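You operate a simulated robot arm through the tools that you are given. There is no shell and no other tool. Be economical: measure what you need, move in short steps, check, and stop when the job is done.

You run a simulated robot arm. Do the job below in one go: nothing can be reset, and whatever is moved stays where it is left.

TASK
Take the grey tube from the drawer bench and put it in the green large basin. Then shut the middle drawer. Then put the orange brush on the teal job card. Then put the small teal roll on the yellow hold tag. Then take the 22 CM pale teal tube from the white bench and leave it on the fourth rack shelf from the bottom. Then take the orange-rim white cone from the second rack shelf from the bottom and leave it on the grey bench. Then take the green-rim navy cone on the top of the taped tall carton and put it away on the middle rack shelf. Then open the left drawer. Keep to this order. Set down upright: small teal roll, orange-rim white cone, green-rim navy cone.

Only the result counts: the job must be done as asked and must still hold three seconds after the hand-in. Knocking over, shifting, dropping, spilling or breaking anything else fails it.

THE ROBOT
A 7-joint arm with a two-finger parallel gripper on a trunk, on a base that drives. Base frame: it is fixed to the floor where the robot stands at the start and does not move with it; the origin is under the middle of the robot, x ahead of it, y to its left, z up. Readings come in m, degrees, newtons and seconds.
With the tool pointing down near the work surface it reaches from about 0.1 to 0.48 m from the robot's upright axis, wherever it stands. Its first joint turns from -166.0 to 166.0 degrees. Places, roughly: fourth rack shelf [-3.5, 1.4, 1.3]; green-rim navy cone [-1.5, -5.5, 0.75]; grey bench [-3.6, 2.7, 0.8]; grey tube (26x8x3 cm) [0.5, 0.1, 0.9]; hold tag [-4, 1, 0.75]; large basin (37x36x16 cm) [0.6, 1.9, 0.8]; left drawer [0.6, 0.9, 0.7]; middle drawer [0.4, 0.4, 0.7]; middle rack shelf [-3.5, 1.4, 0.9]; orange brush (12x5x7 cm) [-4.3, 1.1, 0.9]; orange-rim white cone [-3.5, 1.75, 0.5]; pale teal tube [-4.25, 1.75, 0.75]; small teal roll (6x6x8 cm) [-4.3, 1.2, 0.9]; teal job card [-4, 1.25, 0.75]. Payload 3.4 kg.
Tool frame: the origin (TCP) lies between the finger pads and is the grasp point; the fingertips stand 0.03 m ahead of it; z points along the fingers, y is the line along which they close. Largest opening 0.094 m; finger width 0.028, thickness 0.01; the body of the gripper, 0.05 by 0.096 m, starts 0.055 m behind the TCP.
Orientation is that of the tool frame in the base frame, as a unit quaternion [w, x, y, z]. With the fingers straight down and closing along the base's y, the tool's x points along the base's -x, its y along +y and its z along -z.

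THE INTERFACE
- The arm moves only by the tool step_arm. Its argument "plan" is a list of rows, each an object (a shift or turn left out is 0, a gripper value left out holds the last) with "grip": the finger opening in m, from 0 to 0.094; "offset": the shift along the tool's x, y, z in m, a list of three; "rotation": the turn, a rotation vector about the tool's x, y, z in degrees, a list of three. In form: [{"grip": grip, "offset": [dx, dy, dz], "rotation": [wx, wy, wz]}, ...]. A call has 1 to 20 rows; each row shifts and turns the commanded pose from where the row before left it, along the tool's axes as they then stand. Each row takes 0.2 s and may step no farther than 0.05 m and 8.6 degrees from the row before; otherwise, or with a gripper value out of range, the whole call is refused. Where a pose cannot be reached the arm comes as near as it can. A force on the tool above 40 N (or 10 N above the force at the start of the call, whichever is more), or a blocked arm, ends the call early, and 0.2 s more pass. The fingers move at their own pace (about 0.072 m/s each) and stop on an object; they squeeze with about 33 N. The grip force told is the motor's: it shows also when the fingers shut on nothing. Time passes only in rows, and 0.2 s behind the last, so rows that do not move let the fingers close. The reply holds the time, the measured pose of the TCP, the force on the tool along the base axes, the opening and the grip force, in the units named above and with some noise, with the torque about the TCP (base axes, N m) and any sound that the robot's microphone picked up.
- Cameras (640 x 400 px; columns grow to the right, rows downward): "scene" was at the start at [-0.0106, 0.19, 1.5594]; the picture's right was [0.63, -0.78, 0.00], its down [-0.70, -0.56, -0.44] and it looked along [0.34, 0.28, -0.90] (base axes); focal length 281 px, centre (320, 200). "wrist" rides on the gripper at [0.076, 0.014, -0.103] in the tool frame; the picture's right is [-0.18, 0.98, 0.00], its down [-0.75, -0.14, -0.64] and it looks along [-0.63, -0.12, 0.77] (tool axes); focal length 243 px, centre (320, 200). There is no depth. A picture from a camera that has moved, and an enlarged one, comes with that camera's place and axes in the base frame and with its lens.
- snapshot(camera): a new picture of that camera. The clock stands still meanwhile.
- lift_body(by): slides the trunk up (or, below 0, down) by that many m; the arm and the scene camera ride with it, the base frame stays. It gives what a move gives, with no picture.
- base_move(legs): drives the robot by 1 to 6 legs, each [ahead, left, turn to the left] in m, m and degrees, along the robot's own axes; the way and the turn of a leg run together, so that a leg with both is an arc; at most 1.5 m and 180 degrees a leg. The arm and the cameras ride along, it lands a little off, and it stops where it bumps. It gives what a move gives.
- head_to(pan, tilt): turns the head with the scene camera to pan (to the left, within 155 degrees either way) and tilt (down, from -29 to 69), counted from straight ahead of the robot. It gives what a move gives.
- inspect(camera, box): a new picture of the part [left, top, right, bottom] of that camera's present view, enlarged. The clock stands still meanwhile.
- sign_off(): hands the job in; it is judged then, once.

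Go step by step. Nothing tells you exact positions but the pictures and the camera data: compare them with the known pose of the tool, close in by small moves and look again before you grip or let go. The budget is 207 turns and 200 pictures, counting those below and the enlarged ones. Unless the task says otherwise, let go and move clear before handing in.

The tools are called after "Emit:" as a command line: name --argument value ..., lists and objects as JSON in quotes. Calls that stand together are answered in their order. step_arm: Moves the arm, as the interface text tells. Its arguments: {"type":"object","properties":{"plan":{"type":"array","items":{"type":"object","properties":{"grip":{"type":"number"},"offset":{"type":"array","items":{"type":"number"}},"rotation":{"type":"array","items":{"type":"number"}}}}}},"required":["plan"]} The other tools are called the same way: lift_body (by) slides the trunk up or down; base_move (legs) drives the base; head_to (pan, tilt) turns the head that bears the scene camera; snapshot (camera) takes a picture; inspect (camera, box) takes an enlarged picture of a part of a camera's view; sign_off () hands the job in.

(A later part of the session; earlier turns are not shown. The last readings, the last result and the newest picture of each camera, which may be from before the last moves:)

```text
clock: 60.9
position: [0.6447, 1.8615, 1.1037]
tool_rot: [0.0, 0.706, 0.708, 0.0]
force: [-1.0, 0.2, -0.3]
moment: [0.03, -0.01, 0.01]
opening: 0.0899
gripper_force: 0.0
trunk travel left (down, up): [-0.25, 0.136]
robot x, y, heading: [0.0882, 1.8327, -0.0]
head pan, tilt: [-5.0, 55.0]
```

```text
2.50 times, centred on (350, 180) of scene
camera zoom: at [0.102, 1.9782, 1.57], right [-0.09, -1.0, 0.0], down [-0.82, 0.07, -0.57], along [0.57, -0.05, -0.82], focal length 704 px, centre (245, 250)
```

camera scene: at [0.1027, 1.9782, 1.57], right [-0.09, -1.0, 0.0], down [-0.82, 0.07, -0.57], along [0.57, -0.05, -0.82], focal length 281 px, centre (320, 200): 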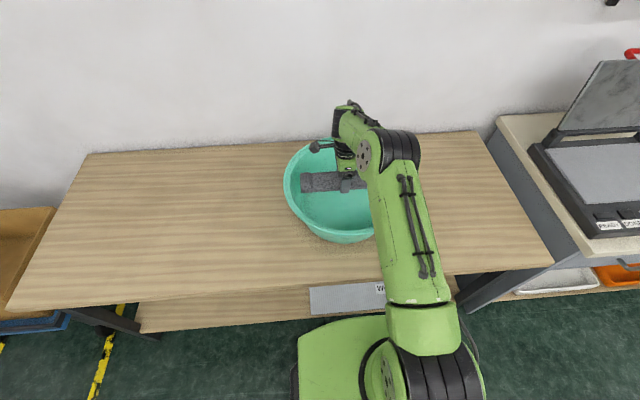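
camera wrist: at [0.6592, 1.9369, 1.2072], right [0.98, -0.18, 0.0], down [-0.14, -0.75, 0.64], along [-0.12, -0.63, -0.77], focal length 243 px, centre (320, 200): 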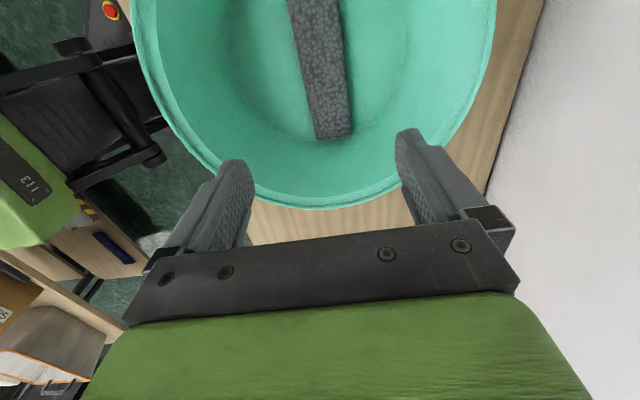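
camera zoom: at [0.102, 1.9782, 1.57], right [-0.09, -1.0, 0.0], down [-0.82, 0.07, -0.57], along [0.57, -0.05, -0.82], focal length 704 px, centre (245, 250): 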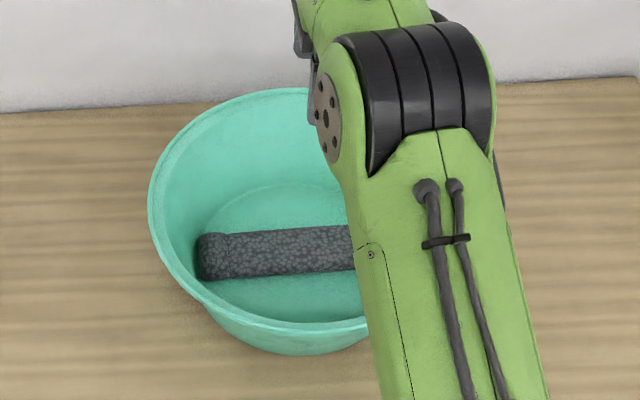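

The grey tube lies in the basin. Next is the middle drawer: I pull in the arm, turn the gripper back, and drive to stand in front of the drawer.

Emit:
step_arm --plan '[{"offset": [0, -0.045, 0]}, {"offset": [0, -0.045, 0]}, {"offset": [0, -0.045, 0]}, {"offset": [0, -0.045, 0]}, {"offset": [0, -0.045, 0]}, {"offset": [0, -0.045, 0]}, {"rotation": [0, 0, -8.5], "grip": 0.0}, {"rotation": [0, 0, -8.5]}, {"rotation": [0, 0, -8.5]}, {"rotation": [0, 0, -8.5]}, {"rotation": [0, 0, -8.5]}, {"rotation": [0, 0, -8.5]}, {"rotation": [0, 0, -8.5]}, {"rotation": [0, 0, -8.5]}, {"rotation": [0, 0, -8.5]}, {"rotation": [0, 0, -8.5]}, {"rotation": [0, 0, -5]}]'

Emit:
base_move --legs '[[-0.22, 0, 0], [0, -1.0, 0], [0, -0.5, 0]]'

Emit:
head_to --pan 10 --tilt 60

Emit:
snapshot --camera "scene"

Emit:
snapshot --camera "wrist"

```text
clock: 64.5
position: [0.3743, 1.8603, 1.1033]
tool_rot: [0.0, 0.0, 1.0, 0.0]
force: [-0.2, 0.7, 0.2]
moment: [0.0, -0.01, 0.0]
opening: 0.0
gripper_force: 33.5
trunk travel left (down, up): [-0.25, 0.136]
robot x, y, heading: [0.0849, 1.8307, 0.1]
head pan, tilt: [-5.0, 55.0]
```

```text
clock: 73.6
position: [0.1592, 0.3509, 1.1018]
tool_rot: [0.0, -0.003, 1.0, 0.0]
force: [0.2, -0.3, -0.6]
moment: [0.0, 0.03, -0.01]
opening: 0.0001
gripper_force: 32.5
trunk travel left (down, up): [-0.25, 0.136]
robot x, y, heading: [-0.1299, 0.3211, 0.1]
head pan, tilt: [-5.0, 55.0]
```

```text
clock: 74.4
position: [0.1593, 0.3517, 1.1028]
tool_rot: [0.0, -0.004, 1.0, 0.001]
force: [-0.5, -0.1, -0.1]
moment: [0.03, 0.02, 0.01]
opening: 0.0
gripper_force: 32.3
trunk travel left (down, up): [-0.25, 0.136]
robot x, y, heading: [-0.1273, 0.324, 0.4]
head pan, tilt: [10.0, 60.0]
```

```text
163 pictures are left
camera scene: at [-0.1204, 0.4859, 1.5639], right [0.18, -0.98, 0.0], down [-0.85, -0.16, -0.5], along [0.49, 0.09, -0.87], focal length 281 px, centre (320, 200)
```

scene: 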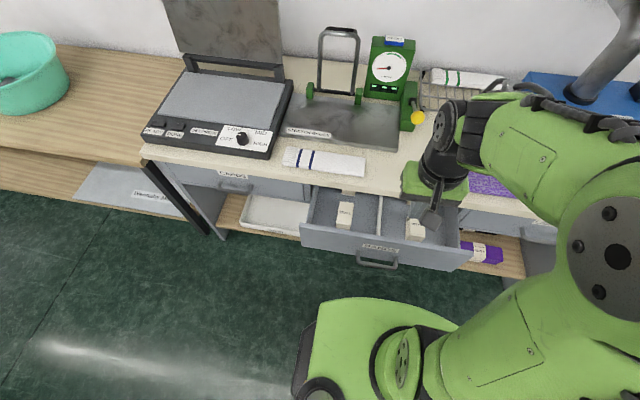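

```text
162 pictures are left
camera wrist: at [0.0836, 0.3652, 1.2061], right [0.18, 0.98, 0.0], down [0.75, -0.14, 0.64], along [0.63, -0.11, -0.77], focal length 243 px, centre (320, 200)
```

wrist: 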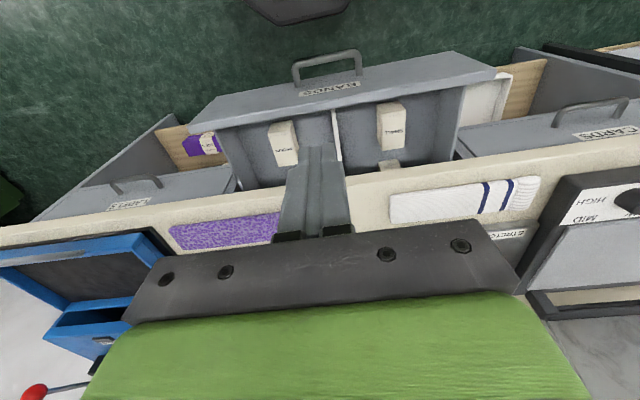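

The middle drawer's front is near x 0.22 (handle at 0.18, z 0.655) and shuts under the bench's overhang, so I must push with the tool tilted nearly level. I back up slightly and tilt the closed gripper forward.

Emit:
base_move --legs '[[-0.06, 0, 0]]'

Emit:
step_arm --plan '[{"offset": [-0.03, 0, 0]}, {"offset": [-0.03, 0, 0]}, {"rotation": [0, -8.125, 0]}, {"rotation": [0, -8.125, 0]}, {"rotation": [0, -8.125, 0]}, {"rotation": [0, -8.125, 0]}, {"rotation": [0, -8.125, 0]}, {"rotation": [0, -8.125, 0]}, {"rotation": [0, -8.125, 0]}, {"rotation": [0, -8.125, 0]}, {}]'

Emit:
snapshot --camera "scene"

```text
clock: 75.3
position: [0.0967, 0.3511, 1.1035]
tool_rot: [0.001, -0.004, 1.0, 0.0]
force: [-0.1, 0.3, -0.3]
moment: [-0.01, -0.05, -0.02]
opening: 0.0
gripper_force: 33.5
trunk travel left (down, up): [-0.25, 0.136]
robot x, y, heading: [-0.1892, 0.322, 0.3]
head pan, tilt: [10.0, 60.0]
```

```text
clock: 77.7
position: [0.2164, 0.3587, 1.1653]
tool_rot: [0.517, -0.003, 0.856, 0.002]
force: [-0.5, 0.1, -0.1]
moment: [0.0, -0.02, 0.0]
opening: 0.0001
gripper_force: 33.3
out of reach, approached as far as the arm can: row 7, 8, 9, 10
trunk travel left (down, up): [-0.25, 0.136]
robot x, y, heading: [-0.1865, 0.3214, 0.3]
head pan, tilt: [10.0, 60.0]
```

```text
161 pictures are left
camera scene: at [-0.1808, 0.4856, 1.5639], right [0.18, -0.98, 0.0], down [-0.85, -0.16, -0.5], along [0.49, 0.09, -0.87], focal length 281 px, centre (320, 200)
```

scene: 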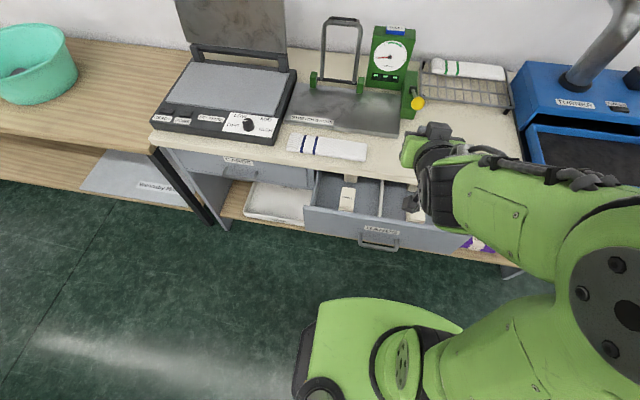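

Too close for a level tool. I push in two stages instead: first with the tool pointing down against the handle, later tilted. I undo the tilt.

Emit:
step_arm --plan '[{"rotation": [0, 8.125, 0]}, {"rotation": [0, 8.125, 0]}, {"rotation": [0, 8.125, 0]}, {"rotation": [0, 8.125, 0]}, {"rotation": [0, 8.125, 0]}, {"rotation": [0, 8.125, 0]}, {"rotation": [0, 8.125, 0]}, {"rotation": [0, 8.125, 0]}, {}]'

```text
clock: 79.7
position: [0.2162, 0.3587, 1.1644]
tool_rot: [0.001, -0.004, 1.0, -0.001]
force: [0.4, -0.2, 1.3]
moment: [-0.01, 0.02, -0.02]
opening: 0.0003
gripper_force: 33.0
trunk travel left (down, up): [-0.25, 0.136]
robot x, y, heading: [-0.1888, 0.3231, 0.2]
head pan, tilt: [10.0, 60.0]
```

Emit:
step_arm --plan '[{"offset": [0.043, 0, 0]}, {"offset": [0.043, 0, 0]}, {"offset": [0, 0, 0.045]}, {"offset": [0, 0, 0.045]}, {"offset": [0, 0, 0.045]}, {"offset": [0, 0, 0.045]}, {"offset": [0, 0, 0.045]}, {"offset": [0, 0, 0.045]}, {"offset": [0, 0, 0.045]}, {"offset": [0, 0, 0.045]}, {"offset": [0, 0, 0.045]}, {"offset": [0, 0, 0.045]}, {"offset": [0, 0, 0.04]}, {}]'

Emit:
snapshot --camera "scene"

Emit:
snapshot --camera "wrist"

```text
clock: 82.7
position: [0.1315, 0.3591, 0.6741]
tool_rot: [0.0, -0.003, 1.0, 0.0]
force: [0.3, 0.5, 0.0]
moment: [0.0, 0.02, -0.02]
opening: 0.0
gripper_force: 33.2
trunk travel left (down, up): [-0.25, 0.136]
robot x, y, heading: [-0.1882, 0.321, 0.4]
head pan, tilt: [10.0, 60.0]
```

```text
160 pictures are left
camera scene: at [-0.1808, 0.4854, 1.564], right [0.18, -0.98, 0.0], down [-0.85, -0.16, -0.5], along [0.49, 0.09, -0.87], focal length 281 px, centre (320, 200)
```

scene: 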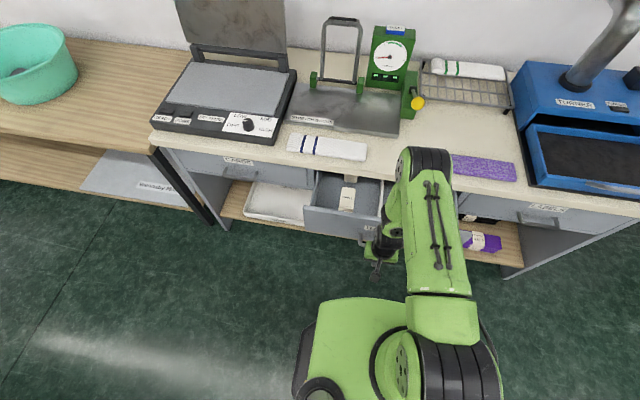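

```text
159 pictures are left
camera wrist: at [0.0558, 0.3719, 0.7781], right [0.18, 0.98, 0.0], down [0.75, -0.14, 0.64], along [0.63, -0.11, -0.77], focal length 243 px, centre (320, 200)
```

wrist: 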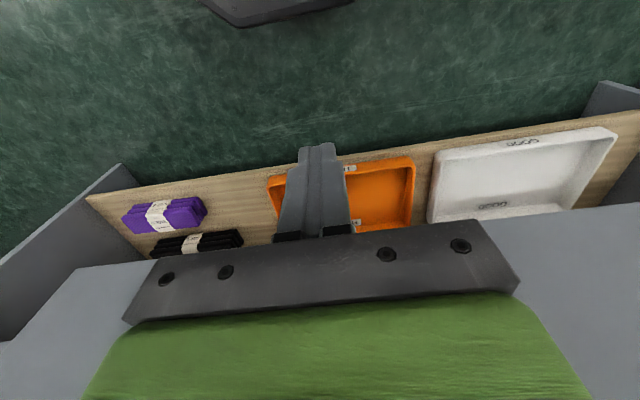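

In front of the handle. I push forward in small steps.

Emit:
step_arm --plan '[{"offset": [-0.02, 0, 0]}, {"offset": [-0.02, 0, 0]}, {"offset": [-0.01, 0, 0]}, {"offset": [-0.01, 0, 0]}, {"offset": [-0.01, 0, 0]}, {"offset": [-0.01, 0, 0]}, {"offset": [-0.01, 0, 0]}]'

Emit:
snapshot --camera "scene"

```text
clock: 84.3
position: [0.2211, 0.3579, 0.6748]
tool_rot: [-0.002, -0.002, 1.0, 0.001]
force: [0.6, 0.3, -0.1]
moment: [0.0, 0.01, 0.0]
opening: 0.0
gripper_force: 33.3
trunk travel left (down, up): [-0.25, 0.136]
robot x, y, heading: [-0.1855, 0.3246, 0.4]
head pan, tilt: [10.0, 60.0]
```

```text
158 pictures are left
camera scene: at [-0.1803, 0.4854, 1.5639], right [0.18, -0.98, 0.0], down [-0.85, -0.16, -0.5], along [0.49, 0.09, -0.87], focal length 281 px, centre (320, 200)
```

scene: 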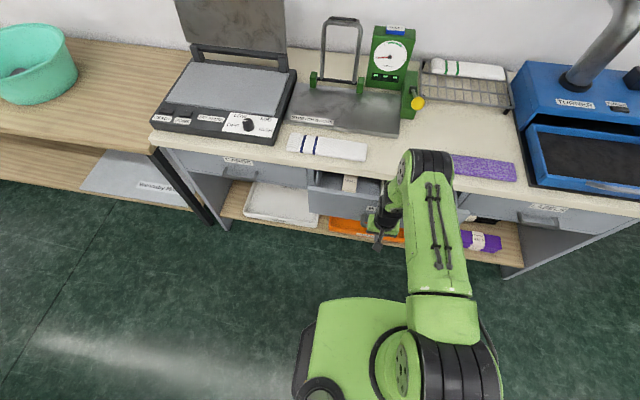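

The drawer slides easily. A few more centimetres, keeping clear of the bench edge.

Emit:
step_arm --plan '[{"offset": [-0.01, 0, 0]}, {"offset": [-0.01, 0, 0]}, {"offset": [-0.01, 0, 0]}, {"offset": [-0.01, 0, 0]}, {"offset": [-0.01, 0, 0]}]'

Emit:
step_arm --plan '[{"offset": [0.02, 0, 0]}, {"offset": [0.04, 0, 0]}, {"offset": [0.04, 0, 0]}, {"offset": [0, 0, -0.045]}, {"offset": [0, 0, -0.045]}, {"offset": [0, 0, -0.045]}]'

Emit:
snapshot --camera "scene"

Emit:
snapshot --camera "wrist"

```text
clock: 85.5
position: [0.272, 0.3575, 0.6745]
tool_rot: [0.0, -0.004, 1.0, 0.0]
force: [-0.3, 0.2, 0.2]
moment: [0.01, 0.02, -0.01]
opening: 0.0
gripper_force: 33.0
trunk travel left (down, up): [-0.25, 0.136]
robot x, y, heading: [-0.187, 0.3193, 0.3]
head pan, tilt: [10.0, 60.0]
```

```text
clock: 86.9
position: [0.1703, 0.3575, 0.8103]
tool_rot: [0.0, -0.003, 1.0, 0.0]
force: [-0.2, -0.8, 0.7]
moment: [-0.01, 0.0, -0.02]
opening: 0.0
gripper_force: 33.4
trunk travel left (down, up): [-0.25, 0.136]
robot x, y, heading: [-0.1849, 0.3187, 0.3]
head pan, tilt: [10.0, 60.0]
```

```text
157 pictures are left
camera scene: at [-0.1816, 0.4853, 1.564], right [0.18, -0.98, 0.0], down [-0.85, -0.16, -0.5], along [0.49, 0.09, -0.87], focal length 281 px, centre (320, 200)
```

scene: 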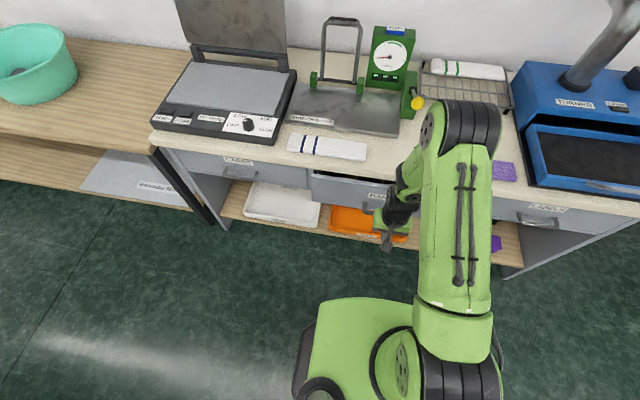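

```text
156 pictures are left
camera wrist: at [0.0941, 0.3708, 0.9144], right [0.18, 0.98, 0.0], down [0.75, -0.14, 0.64], along [0.63, -0.11, -0.77], focal length 243 px, centre (320, 200)
```

wrist: 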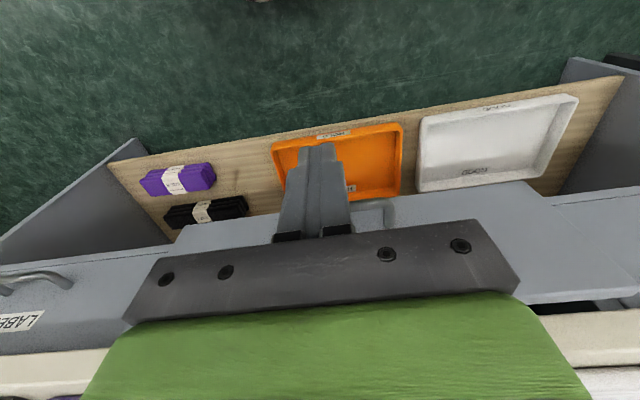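

About 9 cm remain. Now I tilt the tool forward at a further-out spot where it can reach.

Emit:
step_arm --plan '[{"offset": [-0.04, 0, 0]}, {"offset": [-0.04, 0, 0]}, {"rotation": [0, -8.5, 0]}, {"rotation": [0, -8.5, 0]}, {"rotation": [0, -8.5, 0]}, {"rotation": [0, -8.5, 0]}, {"rotation": [0, -8.5, 0]}, {"rotation": [0, -8.5, 0]}, {"rotation": [0, -8.5, 0]}, {}]'

Emit:
snapshot --camera "scene"

Emit:
snapshot --camera "wrist"

```text
clock: 89.1
position: [0.2503, 0.3565, 0.8088]
tool_rot: [0.44, 0.0, 0.898, -0.004]
force: [1.1, 1.1, 0.3]
moment: [-0.01, 0.03, 0.01]
opening: 0.0003
gripper_force: 33.3
out of reach, approached as far as the arm can: row 9
trunk travel left (down, up): [-0.25, 0.136]
robot x, y, heading: [-0.1826, 0.321, 0.7]
head pan, tilt: [10.0, 60.0]
```

```text
155 pictures are left
camera scene: at [-0.1806, 0.4862, 1.5638], right [0.18, -0.98, 0.0], down [-0.85, -0.16, -0.5], along [0.49, 0.09, -0.87], focal length 281 px, centre (320, 200)
```

scene: 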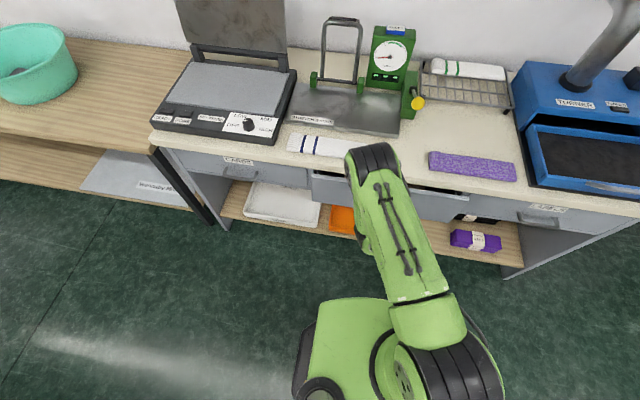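

```text
154 pictures are left
camera wrist: at [0.1231, 0.3695, 0.812], right [0.12, 0.98, 0.14], down [-0.04, -0.13, 0.99], along [0.99, -0.12, 0.03], focal length 243 px, centre (320, 200)
```

wrist: 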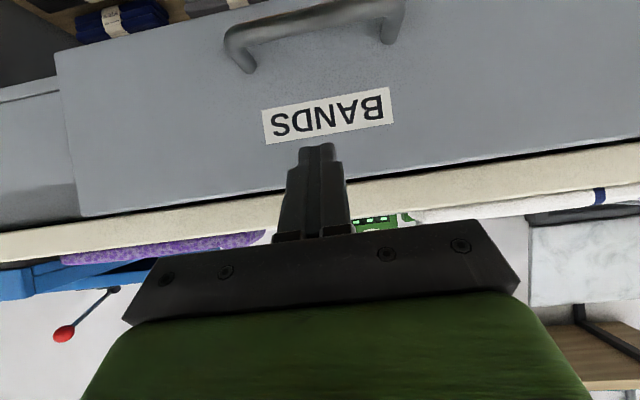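

The tool now faces the drawer front level with the label. I lower a little so the push lands between handle and label.

Emit:
step_arm --plan '[{"offset": [0.0175, 0, 0.0245]}, {"offset": [0.0175, 0, 0.0245]}, {"offset": [0.0175, 0, 0.0245]}, {}]'

Emit:
snapshot --camera "wrist"

```text
clock: 90.1
position: [0.2766, 0.3557, 0.722]
tool_rot: [0.439, 0.001, 0.899, -0.004]
force: [-0.3, -0.7, -0.3]
moment: [0.03, 0.03, -0.02]
opening: 0.0
gripper_force: 33.3
trunk travel left (down, up): [-0.25, 0.136]
robot x, y, heading: [-0.1876, 0.3204, 0.3]
head pan, tilt: [10.0, 60.0]
```

```text
153 pictures are left
camera wrist: at [0.1496, 0.3693, 0.7255], right [0.12, 0.98, 0.14], down [-0.04, -0.14, 0.99], along [0.99, -0.12, 0.03], focal length 243 px, centre (320, 200)
```

wrist: 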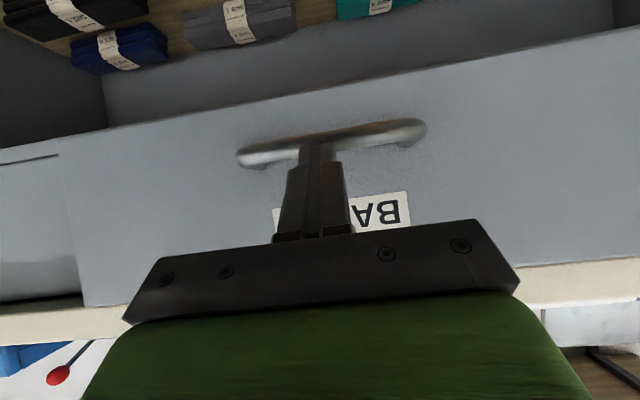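

The tips sit just above the handle bar. I raise 1 cm and push against the face.

Emit:
step_arm --plan '[{"offset": [-0.0098, 0, -0.0069]}, {"offset": [-0.00616, 0, 0.00788]}, {"offset": [-0.00616, 0, 0.00788]}, {"offset": [-0.00616, 0, 0.00788]}, {"offset": [-0.00616, 0, 0.00788]}]'

Emit:
snapshot --camera "wrist"

```text
clock: 91.3
position: [0.3168, 0.3536, 0.7344]
tool_rot: [0.44, 0.001, 0.898, -0.003]
force: [-0.2, 0.7, 0.4]
moment: [0.03, 0.03, 0.0]
opening: 0.0
gripper_force: 32.7
trunk travel left (down, up): [-0.25, 0.136]
robot x, y, heading: [-0.1879, 0.325, 0.8]
head pan, tilt: [10.0, 60.0]
```

```text
152 pictures are left
camera wrist: at [0.19, 0.3687, 0.7379], right [0.12, 0.98, 0.14], down [-0.04, -0.14, 0.99], along [0.99, -0.12, 0.03], focal length 243 px, centre (320, 200)
```

wrist: 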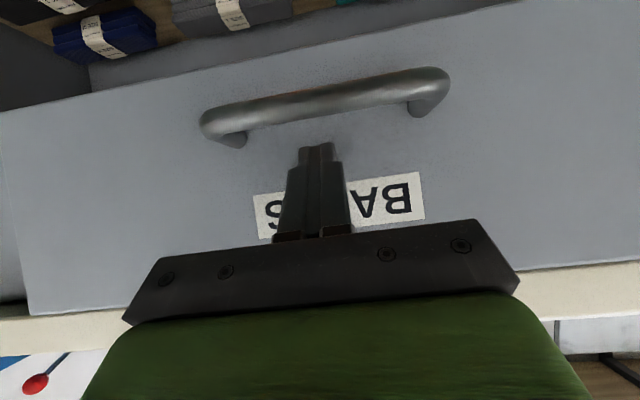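

Emit:
step_arm --plan '[{"offset": [-0.00616, 0, 0.00788]}, {"offset": [-0.00616, 0, 0.00788]}, {"offset": [-0.00616, 0, 0.00788]}, {"offset": [-0.00616, 0, 0.00788]}]'

Emit:
snapshot --camera "wrist"

Emit:
snapshot --camera "scene"

```text
clock: 92.3
position: [0.3566, 0.3536, 0.7337]
tool_rot: [0.44, 0.0, 0.898, -0.004]
force: [-0.5, -0.1, -0.3]
moment: [-0.02, 0.01, 0.0]
opening: 0.0
gripper_force: 33.1
trunk travel left (down, up): [-0.25, 0.136]
robot x, y, heading: [-0.1845, 0.323, 0.3]
head pan, tilt: [10.0, 60.0]
```

```text
151 pictures are left
camera wrist: at [0.23, 0.3688, 0.738], right [0.12, 0.98, 0.14], down [-0.05, -0.13, 0.99], along [0.99, -0.12, 0.03], focal length 243 px, centre (320, 200)
```

wrist: 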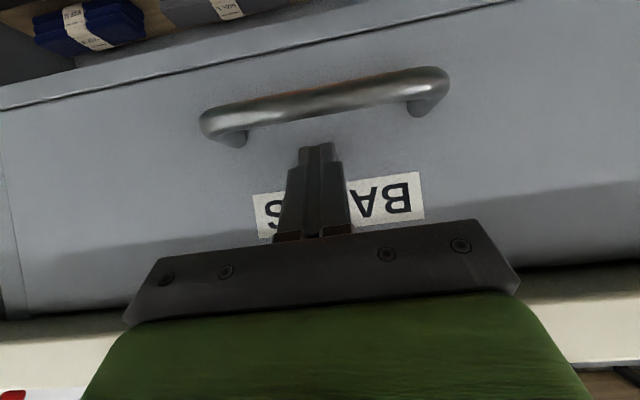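

```text
150 pictures are left
camera scene: at [-0.1805, 0.4854, 1.5639], right [0.18, -0.98, 0.0], down [-0.85, -0.16, -0.5], along [0.49, 0.09, -0.87], focal length 281 px, centre (320, 200)
```

scene: 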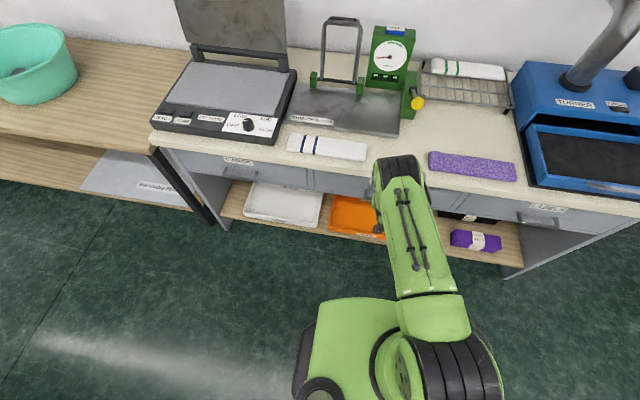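

It is moving with the fingertips. I push on until it stops.

Emit:
step_arm --plan '[{"offset": [-0.00616, 0, 0.00788]}, {"offset": [-0.00616, 0, 0.00788]}, {"offset": [-0.00616, 0, 0.00788]}, {"offset": [-0.00616, 0, 0.00788]}]'

Emit:
snapshot --camera "wrist"

Emit:
snapshot --camera "scene"

```text
clock: 92.8
position: [0.3584, 0.3545, 0.7298]
tool_rot: [0.431, 0.0, 0.902, -0.002]
force: [-7.1, 0.0, -1.2]
moment: [-0.01, -0.37, 0.02]
opening: 0.0001
gripper_force: 33.0
trunk travel left (down, up): [-0.25, 0.136]
robot x, y, heading: [-0.1862, 0.3226, 0.5]
head pan, tilt: [10.0, 60.0]
stopped in row 2: the force on the tool passed its limit at 49 N (the readings are from after the stop); the commanded pose is now the measured one
```

```text
149 pictures are left
camera wrist: at [0.231, 0.369, 0.7363], right [0.12, 0.98, 0.14], down [-0.03, -0.14, 0.99], along [0.99, -0.12, 0.01], focal length 243 px, centre (320, 200)
```

wrist: 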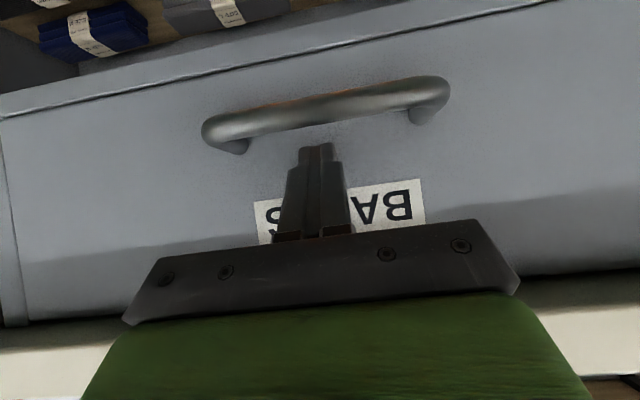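

```text
148 pictures are left
camera scene: at [-0.1857, 0.4852, 1.5641], right [0.18, -0.98, 0.0], down [-0.85, -0.16, -0.5], along [0.49, 0.09, -0.86], focal length 281 px, centre (320, 200)
```

scene: 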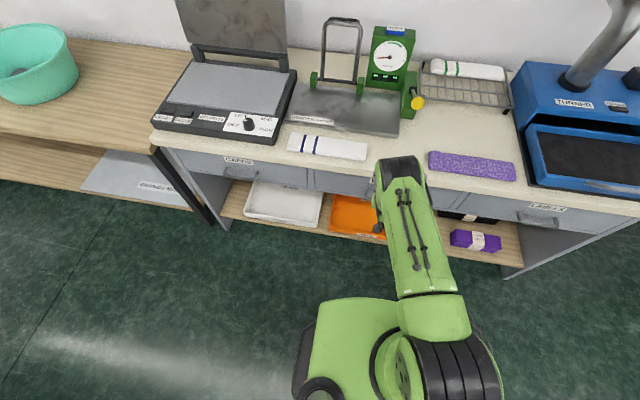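

It hit a stop. I back the tool off and check whether the drawer is flush with its neighbours.

Emit:
step_arm --plan '[{"offset": [0.0154, 0, -0.0197]}, {"offset": [0.0246, 0, -0.0315]}, {"offset": [0.0246, 0, -0.0315]}]'

Emit:
snapshot --camera "wrist"

Emit:
inspect --camera "scene" --box '[150, 130, 600, 290]'

```text
clock: 93.6
position: [0.257, 0.3552, 0.7322]
tool_rot: [0.433, 0.001, 0.902, -0.003]
force: [0.9, -0.3, 0.0]
moment: [0.01, -0.01, -0.01]
opening: 0.0001
gripper_force: 32.9
trunk travel left (down, up): [-0.25, 0.136]
robot x, y, heading: [-0.1847, 0.321, 0.4]
head pan, tilt: [10.0, 60.0]
```

```text
147 pictures are left
camera wrist: at [0.1304, 0.3698, 0.7379], right [0.12, 0.98, 0.14], down [-0.03, -0.14, 0.99], along [0.99, -0.12, 0.01], focal length 243 px, centre (320, 200)
```

wrist: 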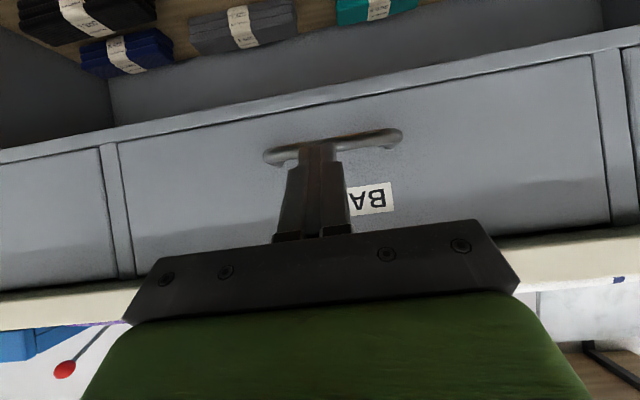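

```text
1.42 times, centred on (375, 210) of scene
camera zoom: at [-0.1815, 0.4846, 1.564], right [0.18, -0.98, 0.0], down [-0.85, -0.16, -0.5], along [0.49, 0.09, -0.87], focal length 400 px, centre (242, 186)
```

zoom: 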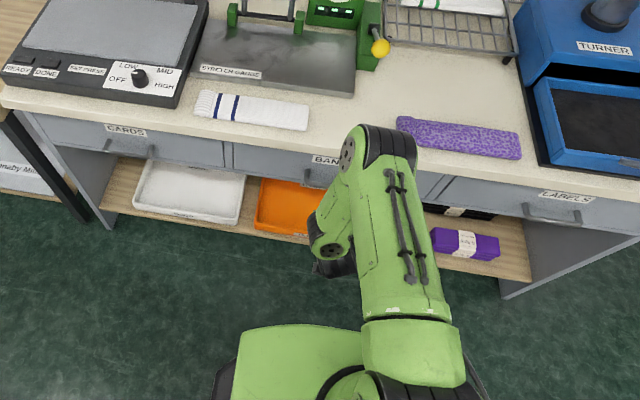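

The middle drawer is flush and shut. I straighten the tool, raise it, and look around the room behind me for the white bench, rack and carton.

Emit:
step_arm --plan '[{"offset": [-0.03, 0, -0.035]}, {"offset": [-0.03, 0, -0.035]}, {"offset": [-0.03, 0, -0.035]}, {"rotation": [0, 8.5, 0]}, {"rotation": [0, 8.5, 0]}, {"rotation": [0, 8.5, 0]}, {"rotation": [0, 8.5, 0]}, {"rotation": [0, 8.5, 0]}, {"rotation": [0, 8.5, 0]}, {"offset": [0, 0, -0.045]}, {"offset": [0, 0, -0.045]}, {"offset": [0, 0, -0.045]}, {"offset": [0, 0, -0.045]}]'

Emit:
head_to --pan 150 --tilt 20

Emit:
snapshot --camera "scene"

Emit:
head_to --pan -150 --tilt 20

Emit:
snapshot --camera "scene"

Emit:
head_to --pan -90 --tilt 25

Emit:
snapshot --camera "scene"

```text
clock: 96.4
position: [0.2253, 0.3553, 1.043]
tool_rot: [0.002, 0.003, 1.0, -0.003]
force: [0.2, 0.0, -0.4]
moment: [0.0, 0.0, -0.01]
opening: 0.0001
gripper_force: 33.0
out of reach, approached as far as the arm can: row 4
trunk travel left (down, up): [-0.25, 0.136]
robot x, y, heading: [-0.1862, 0.3229, 0.6]
head pan, tilt: [10.0, 60.0]
```

```text
clock: 98.6
position: [0.2283, 0.3542, 1.0413]
tool_rot: [0.002, 0.002, 1.0, -0.002]
force: [-0.3, 0.2, 0.3]
moment: [0.02, -0.01, 0.01]
opening: 0.0
gripper_force: 33.1
trunk travel left (down, up): [-0.25, 0.136]
robot x, y, heading: [-0.1854, 0.3215, 0.4]
head pan, tilt: [150.0, 20.0]
```

```text
145 pictures are left
camera scene: at [-0.3276, 0.5195, 1.6221], right [0.49, 0.87, 0.0], down [0.3, -0.17, -0.94], along [-0.82, 0.46, -0.34], focal length 281 px, centre (320, 200)
```

scene: 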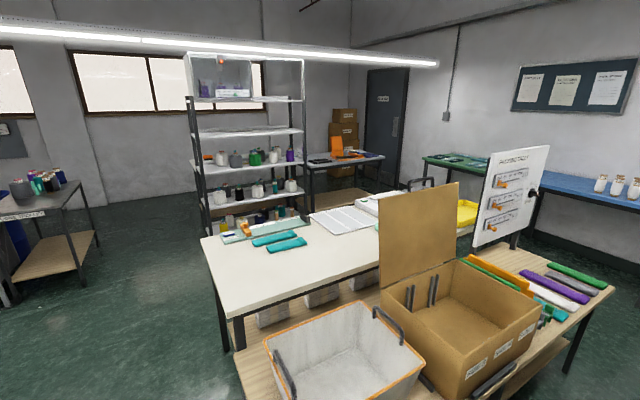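

```text
clock: 102.7
position: [0.2275, 0.3542, 1.0408]
tool_rot: [0.002, 0.003, 1.0, -0.002]
force: [0.6, -0.4, -0.2]
moment: [0.01, -0.01, -0.01]
opening: 0.0
gripper_force: 32.5
trunk travel left (down, up): [-0.25, 0.136]
robot x, y, heading: [-0.1895, 0.3242, 0.2]
head pan, tilt: [-150.0, 20.0]
```

```text
144 pictures are left
camera scene: at [-0.3271, 0.4263, 1.6221], right [-0.51, 0.86, 0.0], down [0.29, 0.17, -0.94], along [-0.81, -0.48, -0.34], focal length 281 px, centre (320, 200)
```

scene: 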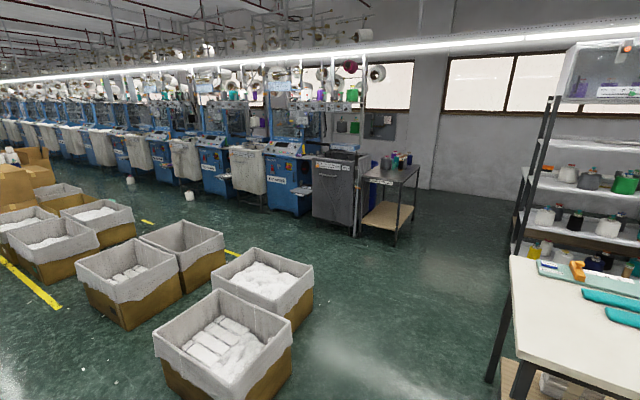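

```text
clock: 104.0
position: [0.228, 0.3532, 1.0428]
tool_rot: [0.003, 0.003, 1.0, -0.002]
force: [-0.2, 0.1, 0.1]
moment: [-0.02, 0.0, -0.01]
opening: 0.0
gripper_force: 32.6
trunk travel left (down, up): [-0.25, 0.136]
robot x, y, heading: [-0.1857, 0.3215, 0.3]
head pan, tilt: [-90.0, 25.0]
```

```text
143 pictures are left
camera scene: at [-0.2462, 0.3813, 1.614], right [-1.0, -0.01, 0.0], down [0.0, 0.42, -0.91], along [0.01, -0.91, -0.42], focal length 281 px, centre (320, 200)
```

scene: 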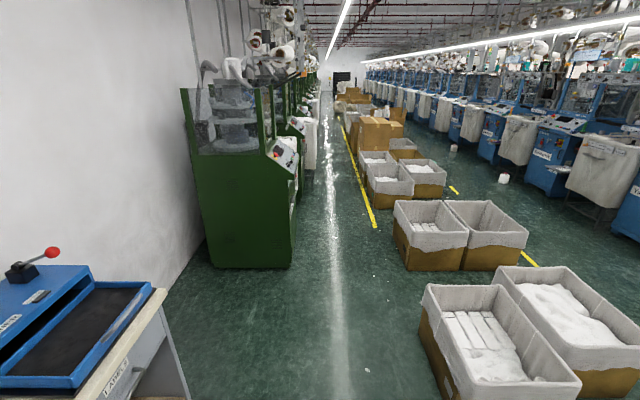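

I need a sharper look at the region around the rack and the white bench.

Emit:
head_to --pan 155 --tilt 12

Emit:
inspect --camera "scene" --box '[150, 40, 350, 290]'

Emit:
inspect --camera "scene" --box '[300, 100, 500, 260]'

```text
clock: 107.5
position: [0.2267, 0.3545, 1.0413]
tool_rot: [0.003, 0.003, 1.0, -0.003]
force: [0.0, -0.2, -0.2]
moment: [0.05, 0.02, -0.03]
opening: 0.0
gripper_force: 33.1
trunk travel left (down, up): [-0.25, 0.136]
robot x, y, heading: [-0.1854, 0.3264, 0.2]
head pan, tilt: [154.7, 12.0]
```

```text
1.60 times, centred on (250, 165) of scene
camera zoom: at [-0.3313, 0.5128, 1.6351], right [0.42, 0.91, 0.0], down [0.19, -0.09, -0.98], along [-0.89, 0.41, -0.21], focal length 450 px, centre (432, 256)
```

zoom: 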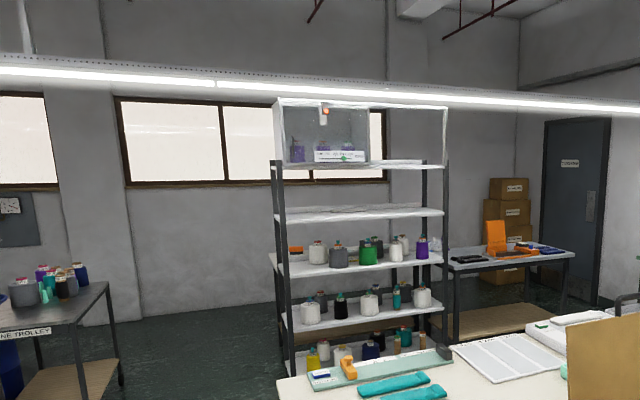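

```text
2.50 times, centred on (400, 180) of scene
camera zoom: at [-0.3313, 0.5128, 1.6351], right [0.42, 0.91, 0.0], down [0.19, -0.09, -0.98], along [-0.89, 0.41, -0.21], focal length 704 px, centre (120, 250)
```

zoom: 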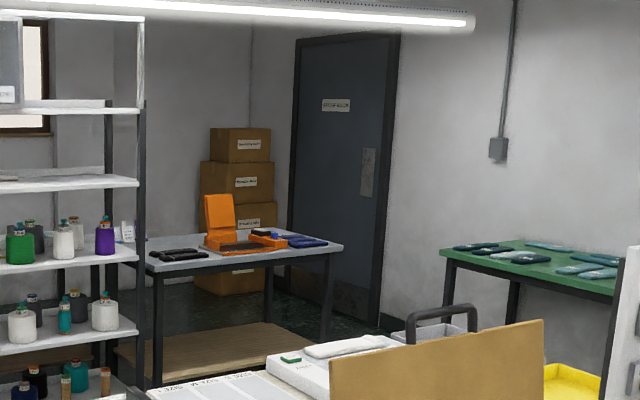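

The rack faces me at about x −3.2 and the bench I want should lie behind it. I retract the arm, move to the open floor, and turn round to face that way.

Emit:
step_arm --plan '[{"offset": [0.04, 0, 0]}, {"offset": [0.04, 0, 0]}, {"offset": [0.04, 0, 0]}]'

Emit:
base_move --legs '[[0, -0.38, 0], [0, 0, -180]]'

Emit:
head_to --pan 0 --tilt 25

Emit:
snapshot --camera "scene"

Emit:
head_to --pan 0 --tilt 60

Emit:
snapshot --camera "scene"

```text
clock: 108.3
position: [0.1057, 0.354, 1.0407]
tool_rot: [0.003, 0.003, 1.0, -0.003]
force: [0.1, -0.4, -0.3]
moment: [-0.01, -0.03, -0.03]
opening: 0.0001
gripper_force: 33.2
trunk travel left (down, up): [-0.25, 0.136]
robot x, y, heading: [-0.1864, 0.3248, 0.5]
head pan, tilt: [154.7, 12.0]
```

```text
clock: 118.0
position: [-0.4814, -0.0736, 1.0413]
tool_rot: [-0.003, 1.0, -0.019, -0.002]
force: [-0.1, 0.0, -0.5]
moment: [-0.01, 0.0, 0.02]
opening: 0.0001
gripper_force: 33.0
trunk travel left (down, up): [-0.25, 0.136]
robot x, y, heading: [-0.1807, -0.0559, 178.3]
head pan, tilt: [154.7, 12.0]
```

```text
clock: 120.5
position: [-0.4801, -0.0735, 1.0405]
tool_rot: [-0.003, 1.0, -0.018, -0.002]
force: [0.2, -0.6, -0.3]
moment: [0.0, -0.02, 0.03]
opening: 0.0001
gripper_force: 33.3
trunk travel left (down, up): [-0.25, 0.136]
robot x, y, heading: [-0.1836, -0.0521, 178.1]
head pan, tilt: [0.0, 25.0]
```

```text
140 pictures are left
camera scene: at [-0.2209, -0.2045, 1.614], right [0.03, 1.0, 0.0], down [0.42, -0.01, -0.91], along [-0.91, 0.02, -0.42], focal length 281 px, centre (320, 200)
```

scene: 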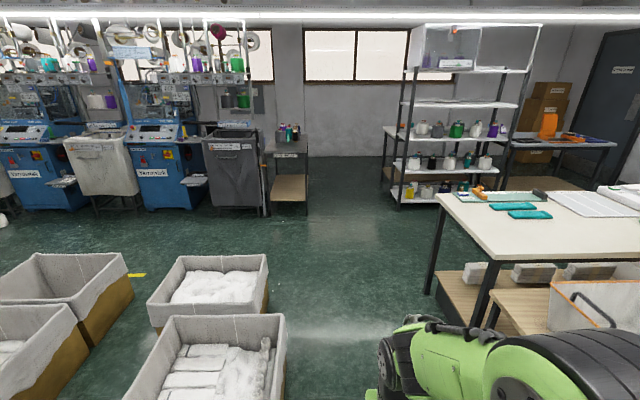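

```text
clock: 121.5
position: [-0.4806, -0.0749, 1.0402]
tool_rot: [-0.003, 1.0, -0.02, -0.002]
force: [0.1, 0.6, -0.2]
moment: [0.01, -0.02, -0.03]
opening: 0.0
gripper_force: 32.7
trunk travel left (down, up): [-0.25, 0.136]
robot x, y, heading: [-0.186, -0.0563, 178.4]
head pan, tilt: [0.0, 60.0]
```

```text
139 pictures are left
camera scene: at [-0.1955, -0.2051, 1.564], right [0.03, 1.0, 0.0], down [0.87, -0.02, -0.5], along [-0.5, 0.01, -0.87], focal length 281 px, centre (320, 200)
```

scene: 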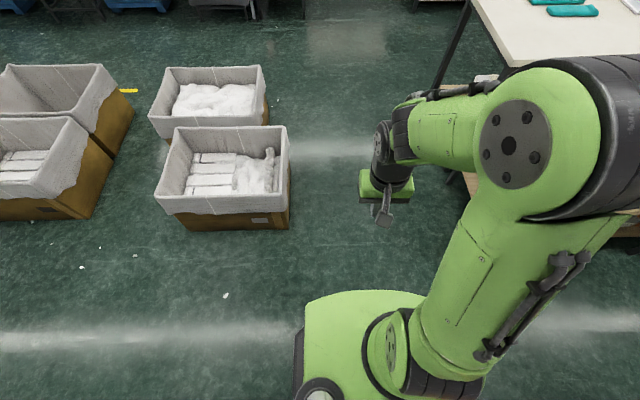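

Behind the rack's left side I can see the white bench's end. The lane between cartons (y<−0.32) and tables (y>0.65) is clear; I drive along y≈0.15.

Emit:
base_move --legs '[[0, -0.2, 1.7], [1.3, 0, 0], [1.2, 0, 0]]'

Emit:
head_to --pan -20 --tilt 25

Emit:
snapshot --camera "scene"

```text
clock: 134.9
position: [-2.9746, 0.107, 1.041]
tool_rot: [-0.003, 1.0, -0.002, -0.002]
force: [0.5, -0.4, 0.4]
moment: [0.0, -0.04, -0.04]
opening: 0.0
gripper_force: 33.6
trunk travel left (down, up): [-0.25, 0.136]
robot x, y, heading: [-2.6751, 0.1401, -179.4]
head pan, tilt: [0.0, 60.0]
```

```text
clock: 135.9
position: [-2.9743, 0.1079, 1.0402]
tool_rot: [-0.003, 1.0, -0.001, -0.003]
force: [0.9, 0.6, 0.0]
moment: [-0.01, 0.02, -0.05]
opening: 0.0
gripper_force: 33.0
trunk travel left (down, up): [-0.25, 0.136]
robot x, y, heading: [-2.6794, 0.1362, -179.6]
head pan, tilt: [-20.0, 25.0]
```

```text
138 pictures are left
camera scene: at [-2.7043, 0.0177, 1.6139], right [0.33, 0.94, 0.0], down [0.4, -0.14, -0.91], along [-0.85, 0.3, -0.42], focal length 281 px, centre (320, 200)
```

scene: 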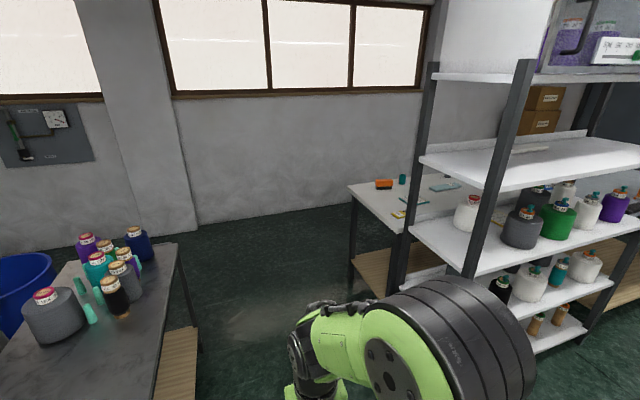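

The white bench (x −4.6…−3.87, from y 0.94) stands right behind the rack, with orange brush, small teal roll and the cards near this end. I drive past the rack's end and turn to face the bench end.

Emit:
base_move --legs '[[0, -0.08, -0.4], [1.4, 0, 0], [0, 0, -90]]'

Emit:
head_to --pan 0 --tilt 40

Emit:
snapshot --camera "scene"

```text
clock: 147.3
position: [-4.114, 0.5074, 1.0412]
tool_rot: [-0.003, 0.709, -0.705, 0.0]
force: [-0.3, -0.3, 0.2]
moment: [0.01, -0.02, 0.01]
opening: 0.0
gripper_force: 32.8
trunk travel left (down, up): [-0.25, 0.136]
robot x, y, heading: [-4.0833, 0.2167, 90.9]
head pan, tilt: [-20.0, 25.0]
```

```text
clock: 148.1
position: [-4.1145, 0.5077, 1.0398]
tool_rot: [-0.003, 0.709, -0.705, -0.001]
force: [0.4, 0.4, 0.2]
moment: [-0.02, -0.01, -0.01]
opening: 0.0001
gripper_force: 33.4
trunk travel left (down, up): [-0.25, 0.136]
robot x, y, heading: [-4.08, 0.2166, 91.0]
head pan, tilt: [0.0, 40.0]
```

```text
137 pictures are left
camera scene: at [-4.2311, 0.2358, 1.5907], right [1.0, 0.02, 0.0], down [0.01, -0.64, -0.77], along [-0.01, 0.77, -0.64], focal length 281 px, centre (320, 200)
```

scene: 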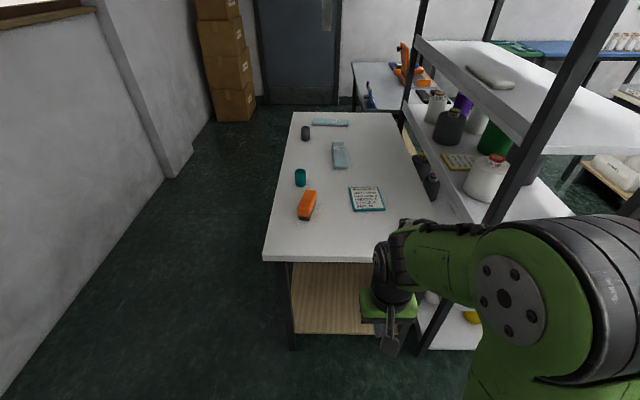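

From here I see brush (−4.30, 1.16), roll (−4.34, 1.37), teal-edged card (−4.02, 1.27) and two pale teal tubes further on. I extend the arm (so the elbow stays off the rack), then ease up to the bench end.

Emit:
step_arm --plan '[{"offset": [-0.04, 0, -0.01]}, {"offset": [-0.04, 0, -0.01]}, {"offset": [-0.04, 0, -0.01]}, {"offset": [-0.04, 0, -0.01]}, {"offset": [-0.04, 0, 0], "grip": 0.08}]'

Emit:
base_move --legs '[[0, 0.07, -1], [0.4, 0, 0]]'

Emit:
snapshot --camera "scene"

Emit:
snapshot --camera "wrist"

```text
clock: 149.3
position: [-4.1154, 0.7068, 1.08]
tool_rot: [-0.003, 0.709, -0.705, 0.002]
force: [0.6, 1.4, 0.0]
moment: [0.01, 0.01, 0.04]
opening: 0.0531
gripper_force: 0.0
trunk travel left (down, up): [-0.25, 0.136]
robot x, y, heading: [-4.0857, 0.2175, 91.3]
head pan, tilt: [0.0, 40.0]
```

```text
clock: 152.4
position: [-4.1769, 1.0815, 1.0797]
tool_rot: [0.004, -0.703, 0.711, -0.001]
force: [-0.7, -0.6, 0.9]
moment: [0.02, -0.03, -0.04]
opening: 0.0802
gripper_force: 0.0
trunk travel left (down, up): [-0.25, 0.136]
robot x, y, heading: [-4.1474, 0.5932, 90.3]
head pan, tilt: [0.0, 40.0]
stopped in leg 2: the robot was blocked; the commanded pose is now the measured one
```

```text
136 pictures are left
camera scene: at [-4.3009, 0.6118, 1.5907], right [1.0, 0.0, 0.0], down [0.0, -0.64, -0.77], along [0.0, 0.77, -0.64], focal length 281 px, centre (320, 200)
```

scene: 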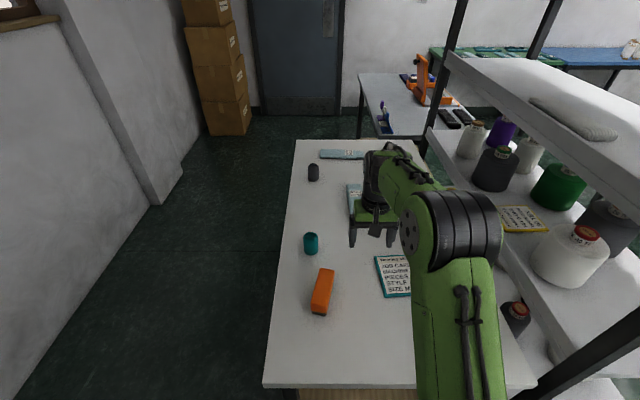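

```text
135 pictures are left
camera wrist: at [-4.193, 1.0046, 1.1842], right [-0.98, 0.19, -0.01], down [0.14, 0.75, 0.65], along [0.13, 0.63, -0.76], focal length 243 px, centre (320, 200)
```

wrist: 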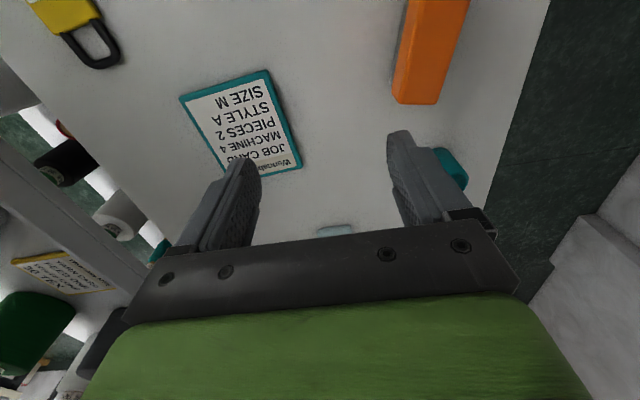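

Triangulating both cameras: the bench top is nearer z≈0.86, brush centre ≈(−4.29, 1.05), card ≈(−4.06, 1.12), tag ≈(−3.92, 0.98). I move over the brush, turn with its axis and look.

Emit:
step_arm --plan '[{"offset": [0.016, 0.045, 0], "rotation": [0, 0, 6]}, {"offset": [0.015, 0.045, 0], "rotation": [0, 0, 6]}, {"offset": [-0.006, 0.025, 0.03]}, {"offset": [0, 0, 0.03], "grip": 0.09}, {}]'

Emit:
snapshot --camera "wrist"

Emit:
inspect --camera "scene" --box '[260, 180, 460, 340]'

```text
clock: 153.6
position: [-4.2928, 1.0692, 1.0197]
tool_rot: [0.003, -0.625, 0.78, -0.001]
force: [-0.2, 0.5, 0.4]
moment: [0.0, 0.01, 0.01]
opening: 0.0898
gripper_force: 0.1
trunk travel left (down, up): [-0.25, 0.136]
robot x, y, heading: [-4.1516, 0.5897, 90.5]
head pan, tilt: [0.0, 40.0]
```

```text
134 pictures are left
camera wrist: at [-4.3235, 0.9971, 1.1224], right [-0.92, 0.39, 0.0], down [0.3, 0.7, 0.65], along [0.26, 0.59, -0.76], focal length 243 px, centre (320, 200)
```

wrist: 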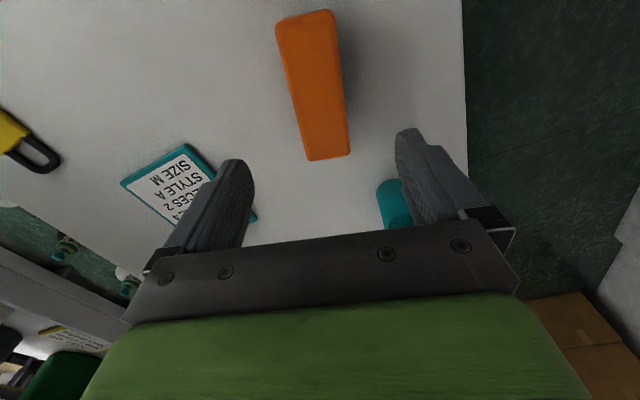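

```text
2.50 times, centred on (360, 260) of scene
camera zoom: at [-4.3012, 0.6141, 1.5906], right [1.0, 0.0, 0.0], down [0.0, -0.64, -0.77], along [0.0, 0.77, -0.64], focal length 704 px, centre (220, 50)
```

zoom: 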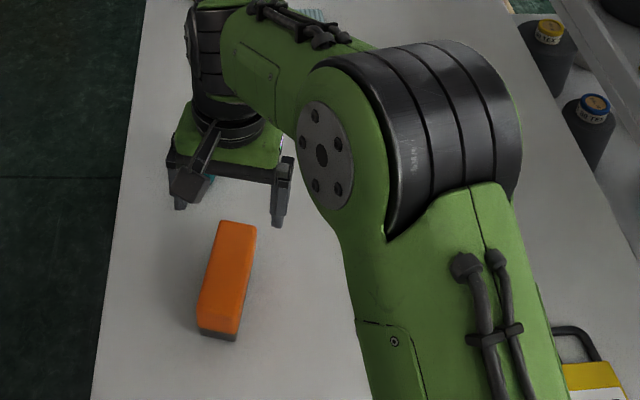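

The brush top is at z≈0.94, centred (−4.30, 1.045), aligned with the fingers. I lower over it and close.

Emit:
step_arm --plan '[{"offset": [0.025, 0.002, 0]}, {"offset": [0, 0, 0.04]}, {"offset": [0, 0, 0.035]}, {"offset": [0, 0, 0.03]}, {}]'

Emit:
snapshot --camera "wrist"

Emit:
inspect --camera "scene" --box '[260, 180, 460, 340]'

```text
clock: 154.8
position: [-4.2987, 1.0452, 0.9147]
tool_rot: [0.004, -0.626, 0.78, 0.0]
force: [0.1, -1.4, 0.8]
moment: [0.03, -0.03, 0.01]
opening: 0.0898
gripper_force: 0.1
trunk travel left (down, up): [-0.25, 0.136]
robot x, y, heading: [-4.1483, 0.5904, 90.0]
head pan, tilt: [0.0, 40.0]
```

```text
132 pictures are left
camera wrist: at [-4.3299, 0.973, 1.018], right [-0.92, 0.39, 0.0], down [0.3, 0.7, 0.65], along [0.26, 0.59, -0.76], focal length 243 px, centre (320, 200)
```

wrist: 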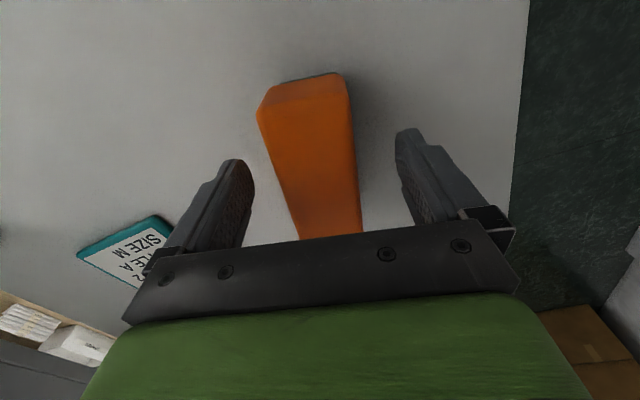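

```text
2.50 times, centred on (360, 260) of scene
camera zoom: at [-4.3009, 0.613, 1.5907], right [1.0, 0.0, 0.0], down [0.0, -0.64, -0.77], along [0.0, 0.77, -0.64], focal length 704 px, centre (220, 50)
```

zoom: 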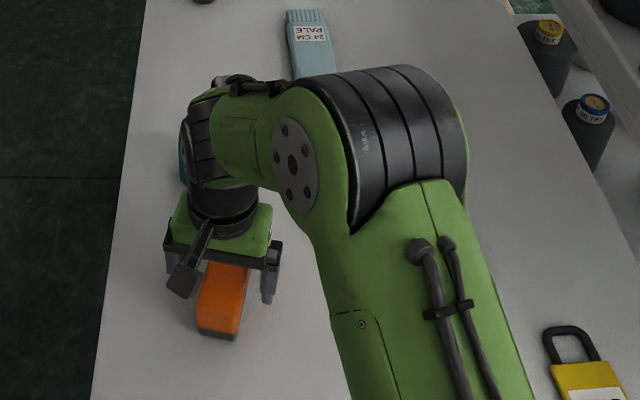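

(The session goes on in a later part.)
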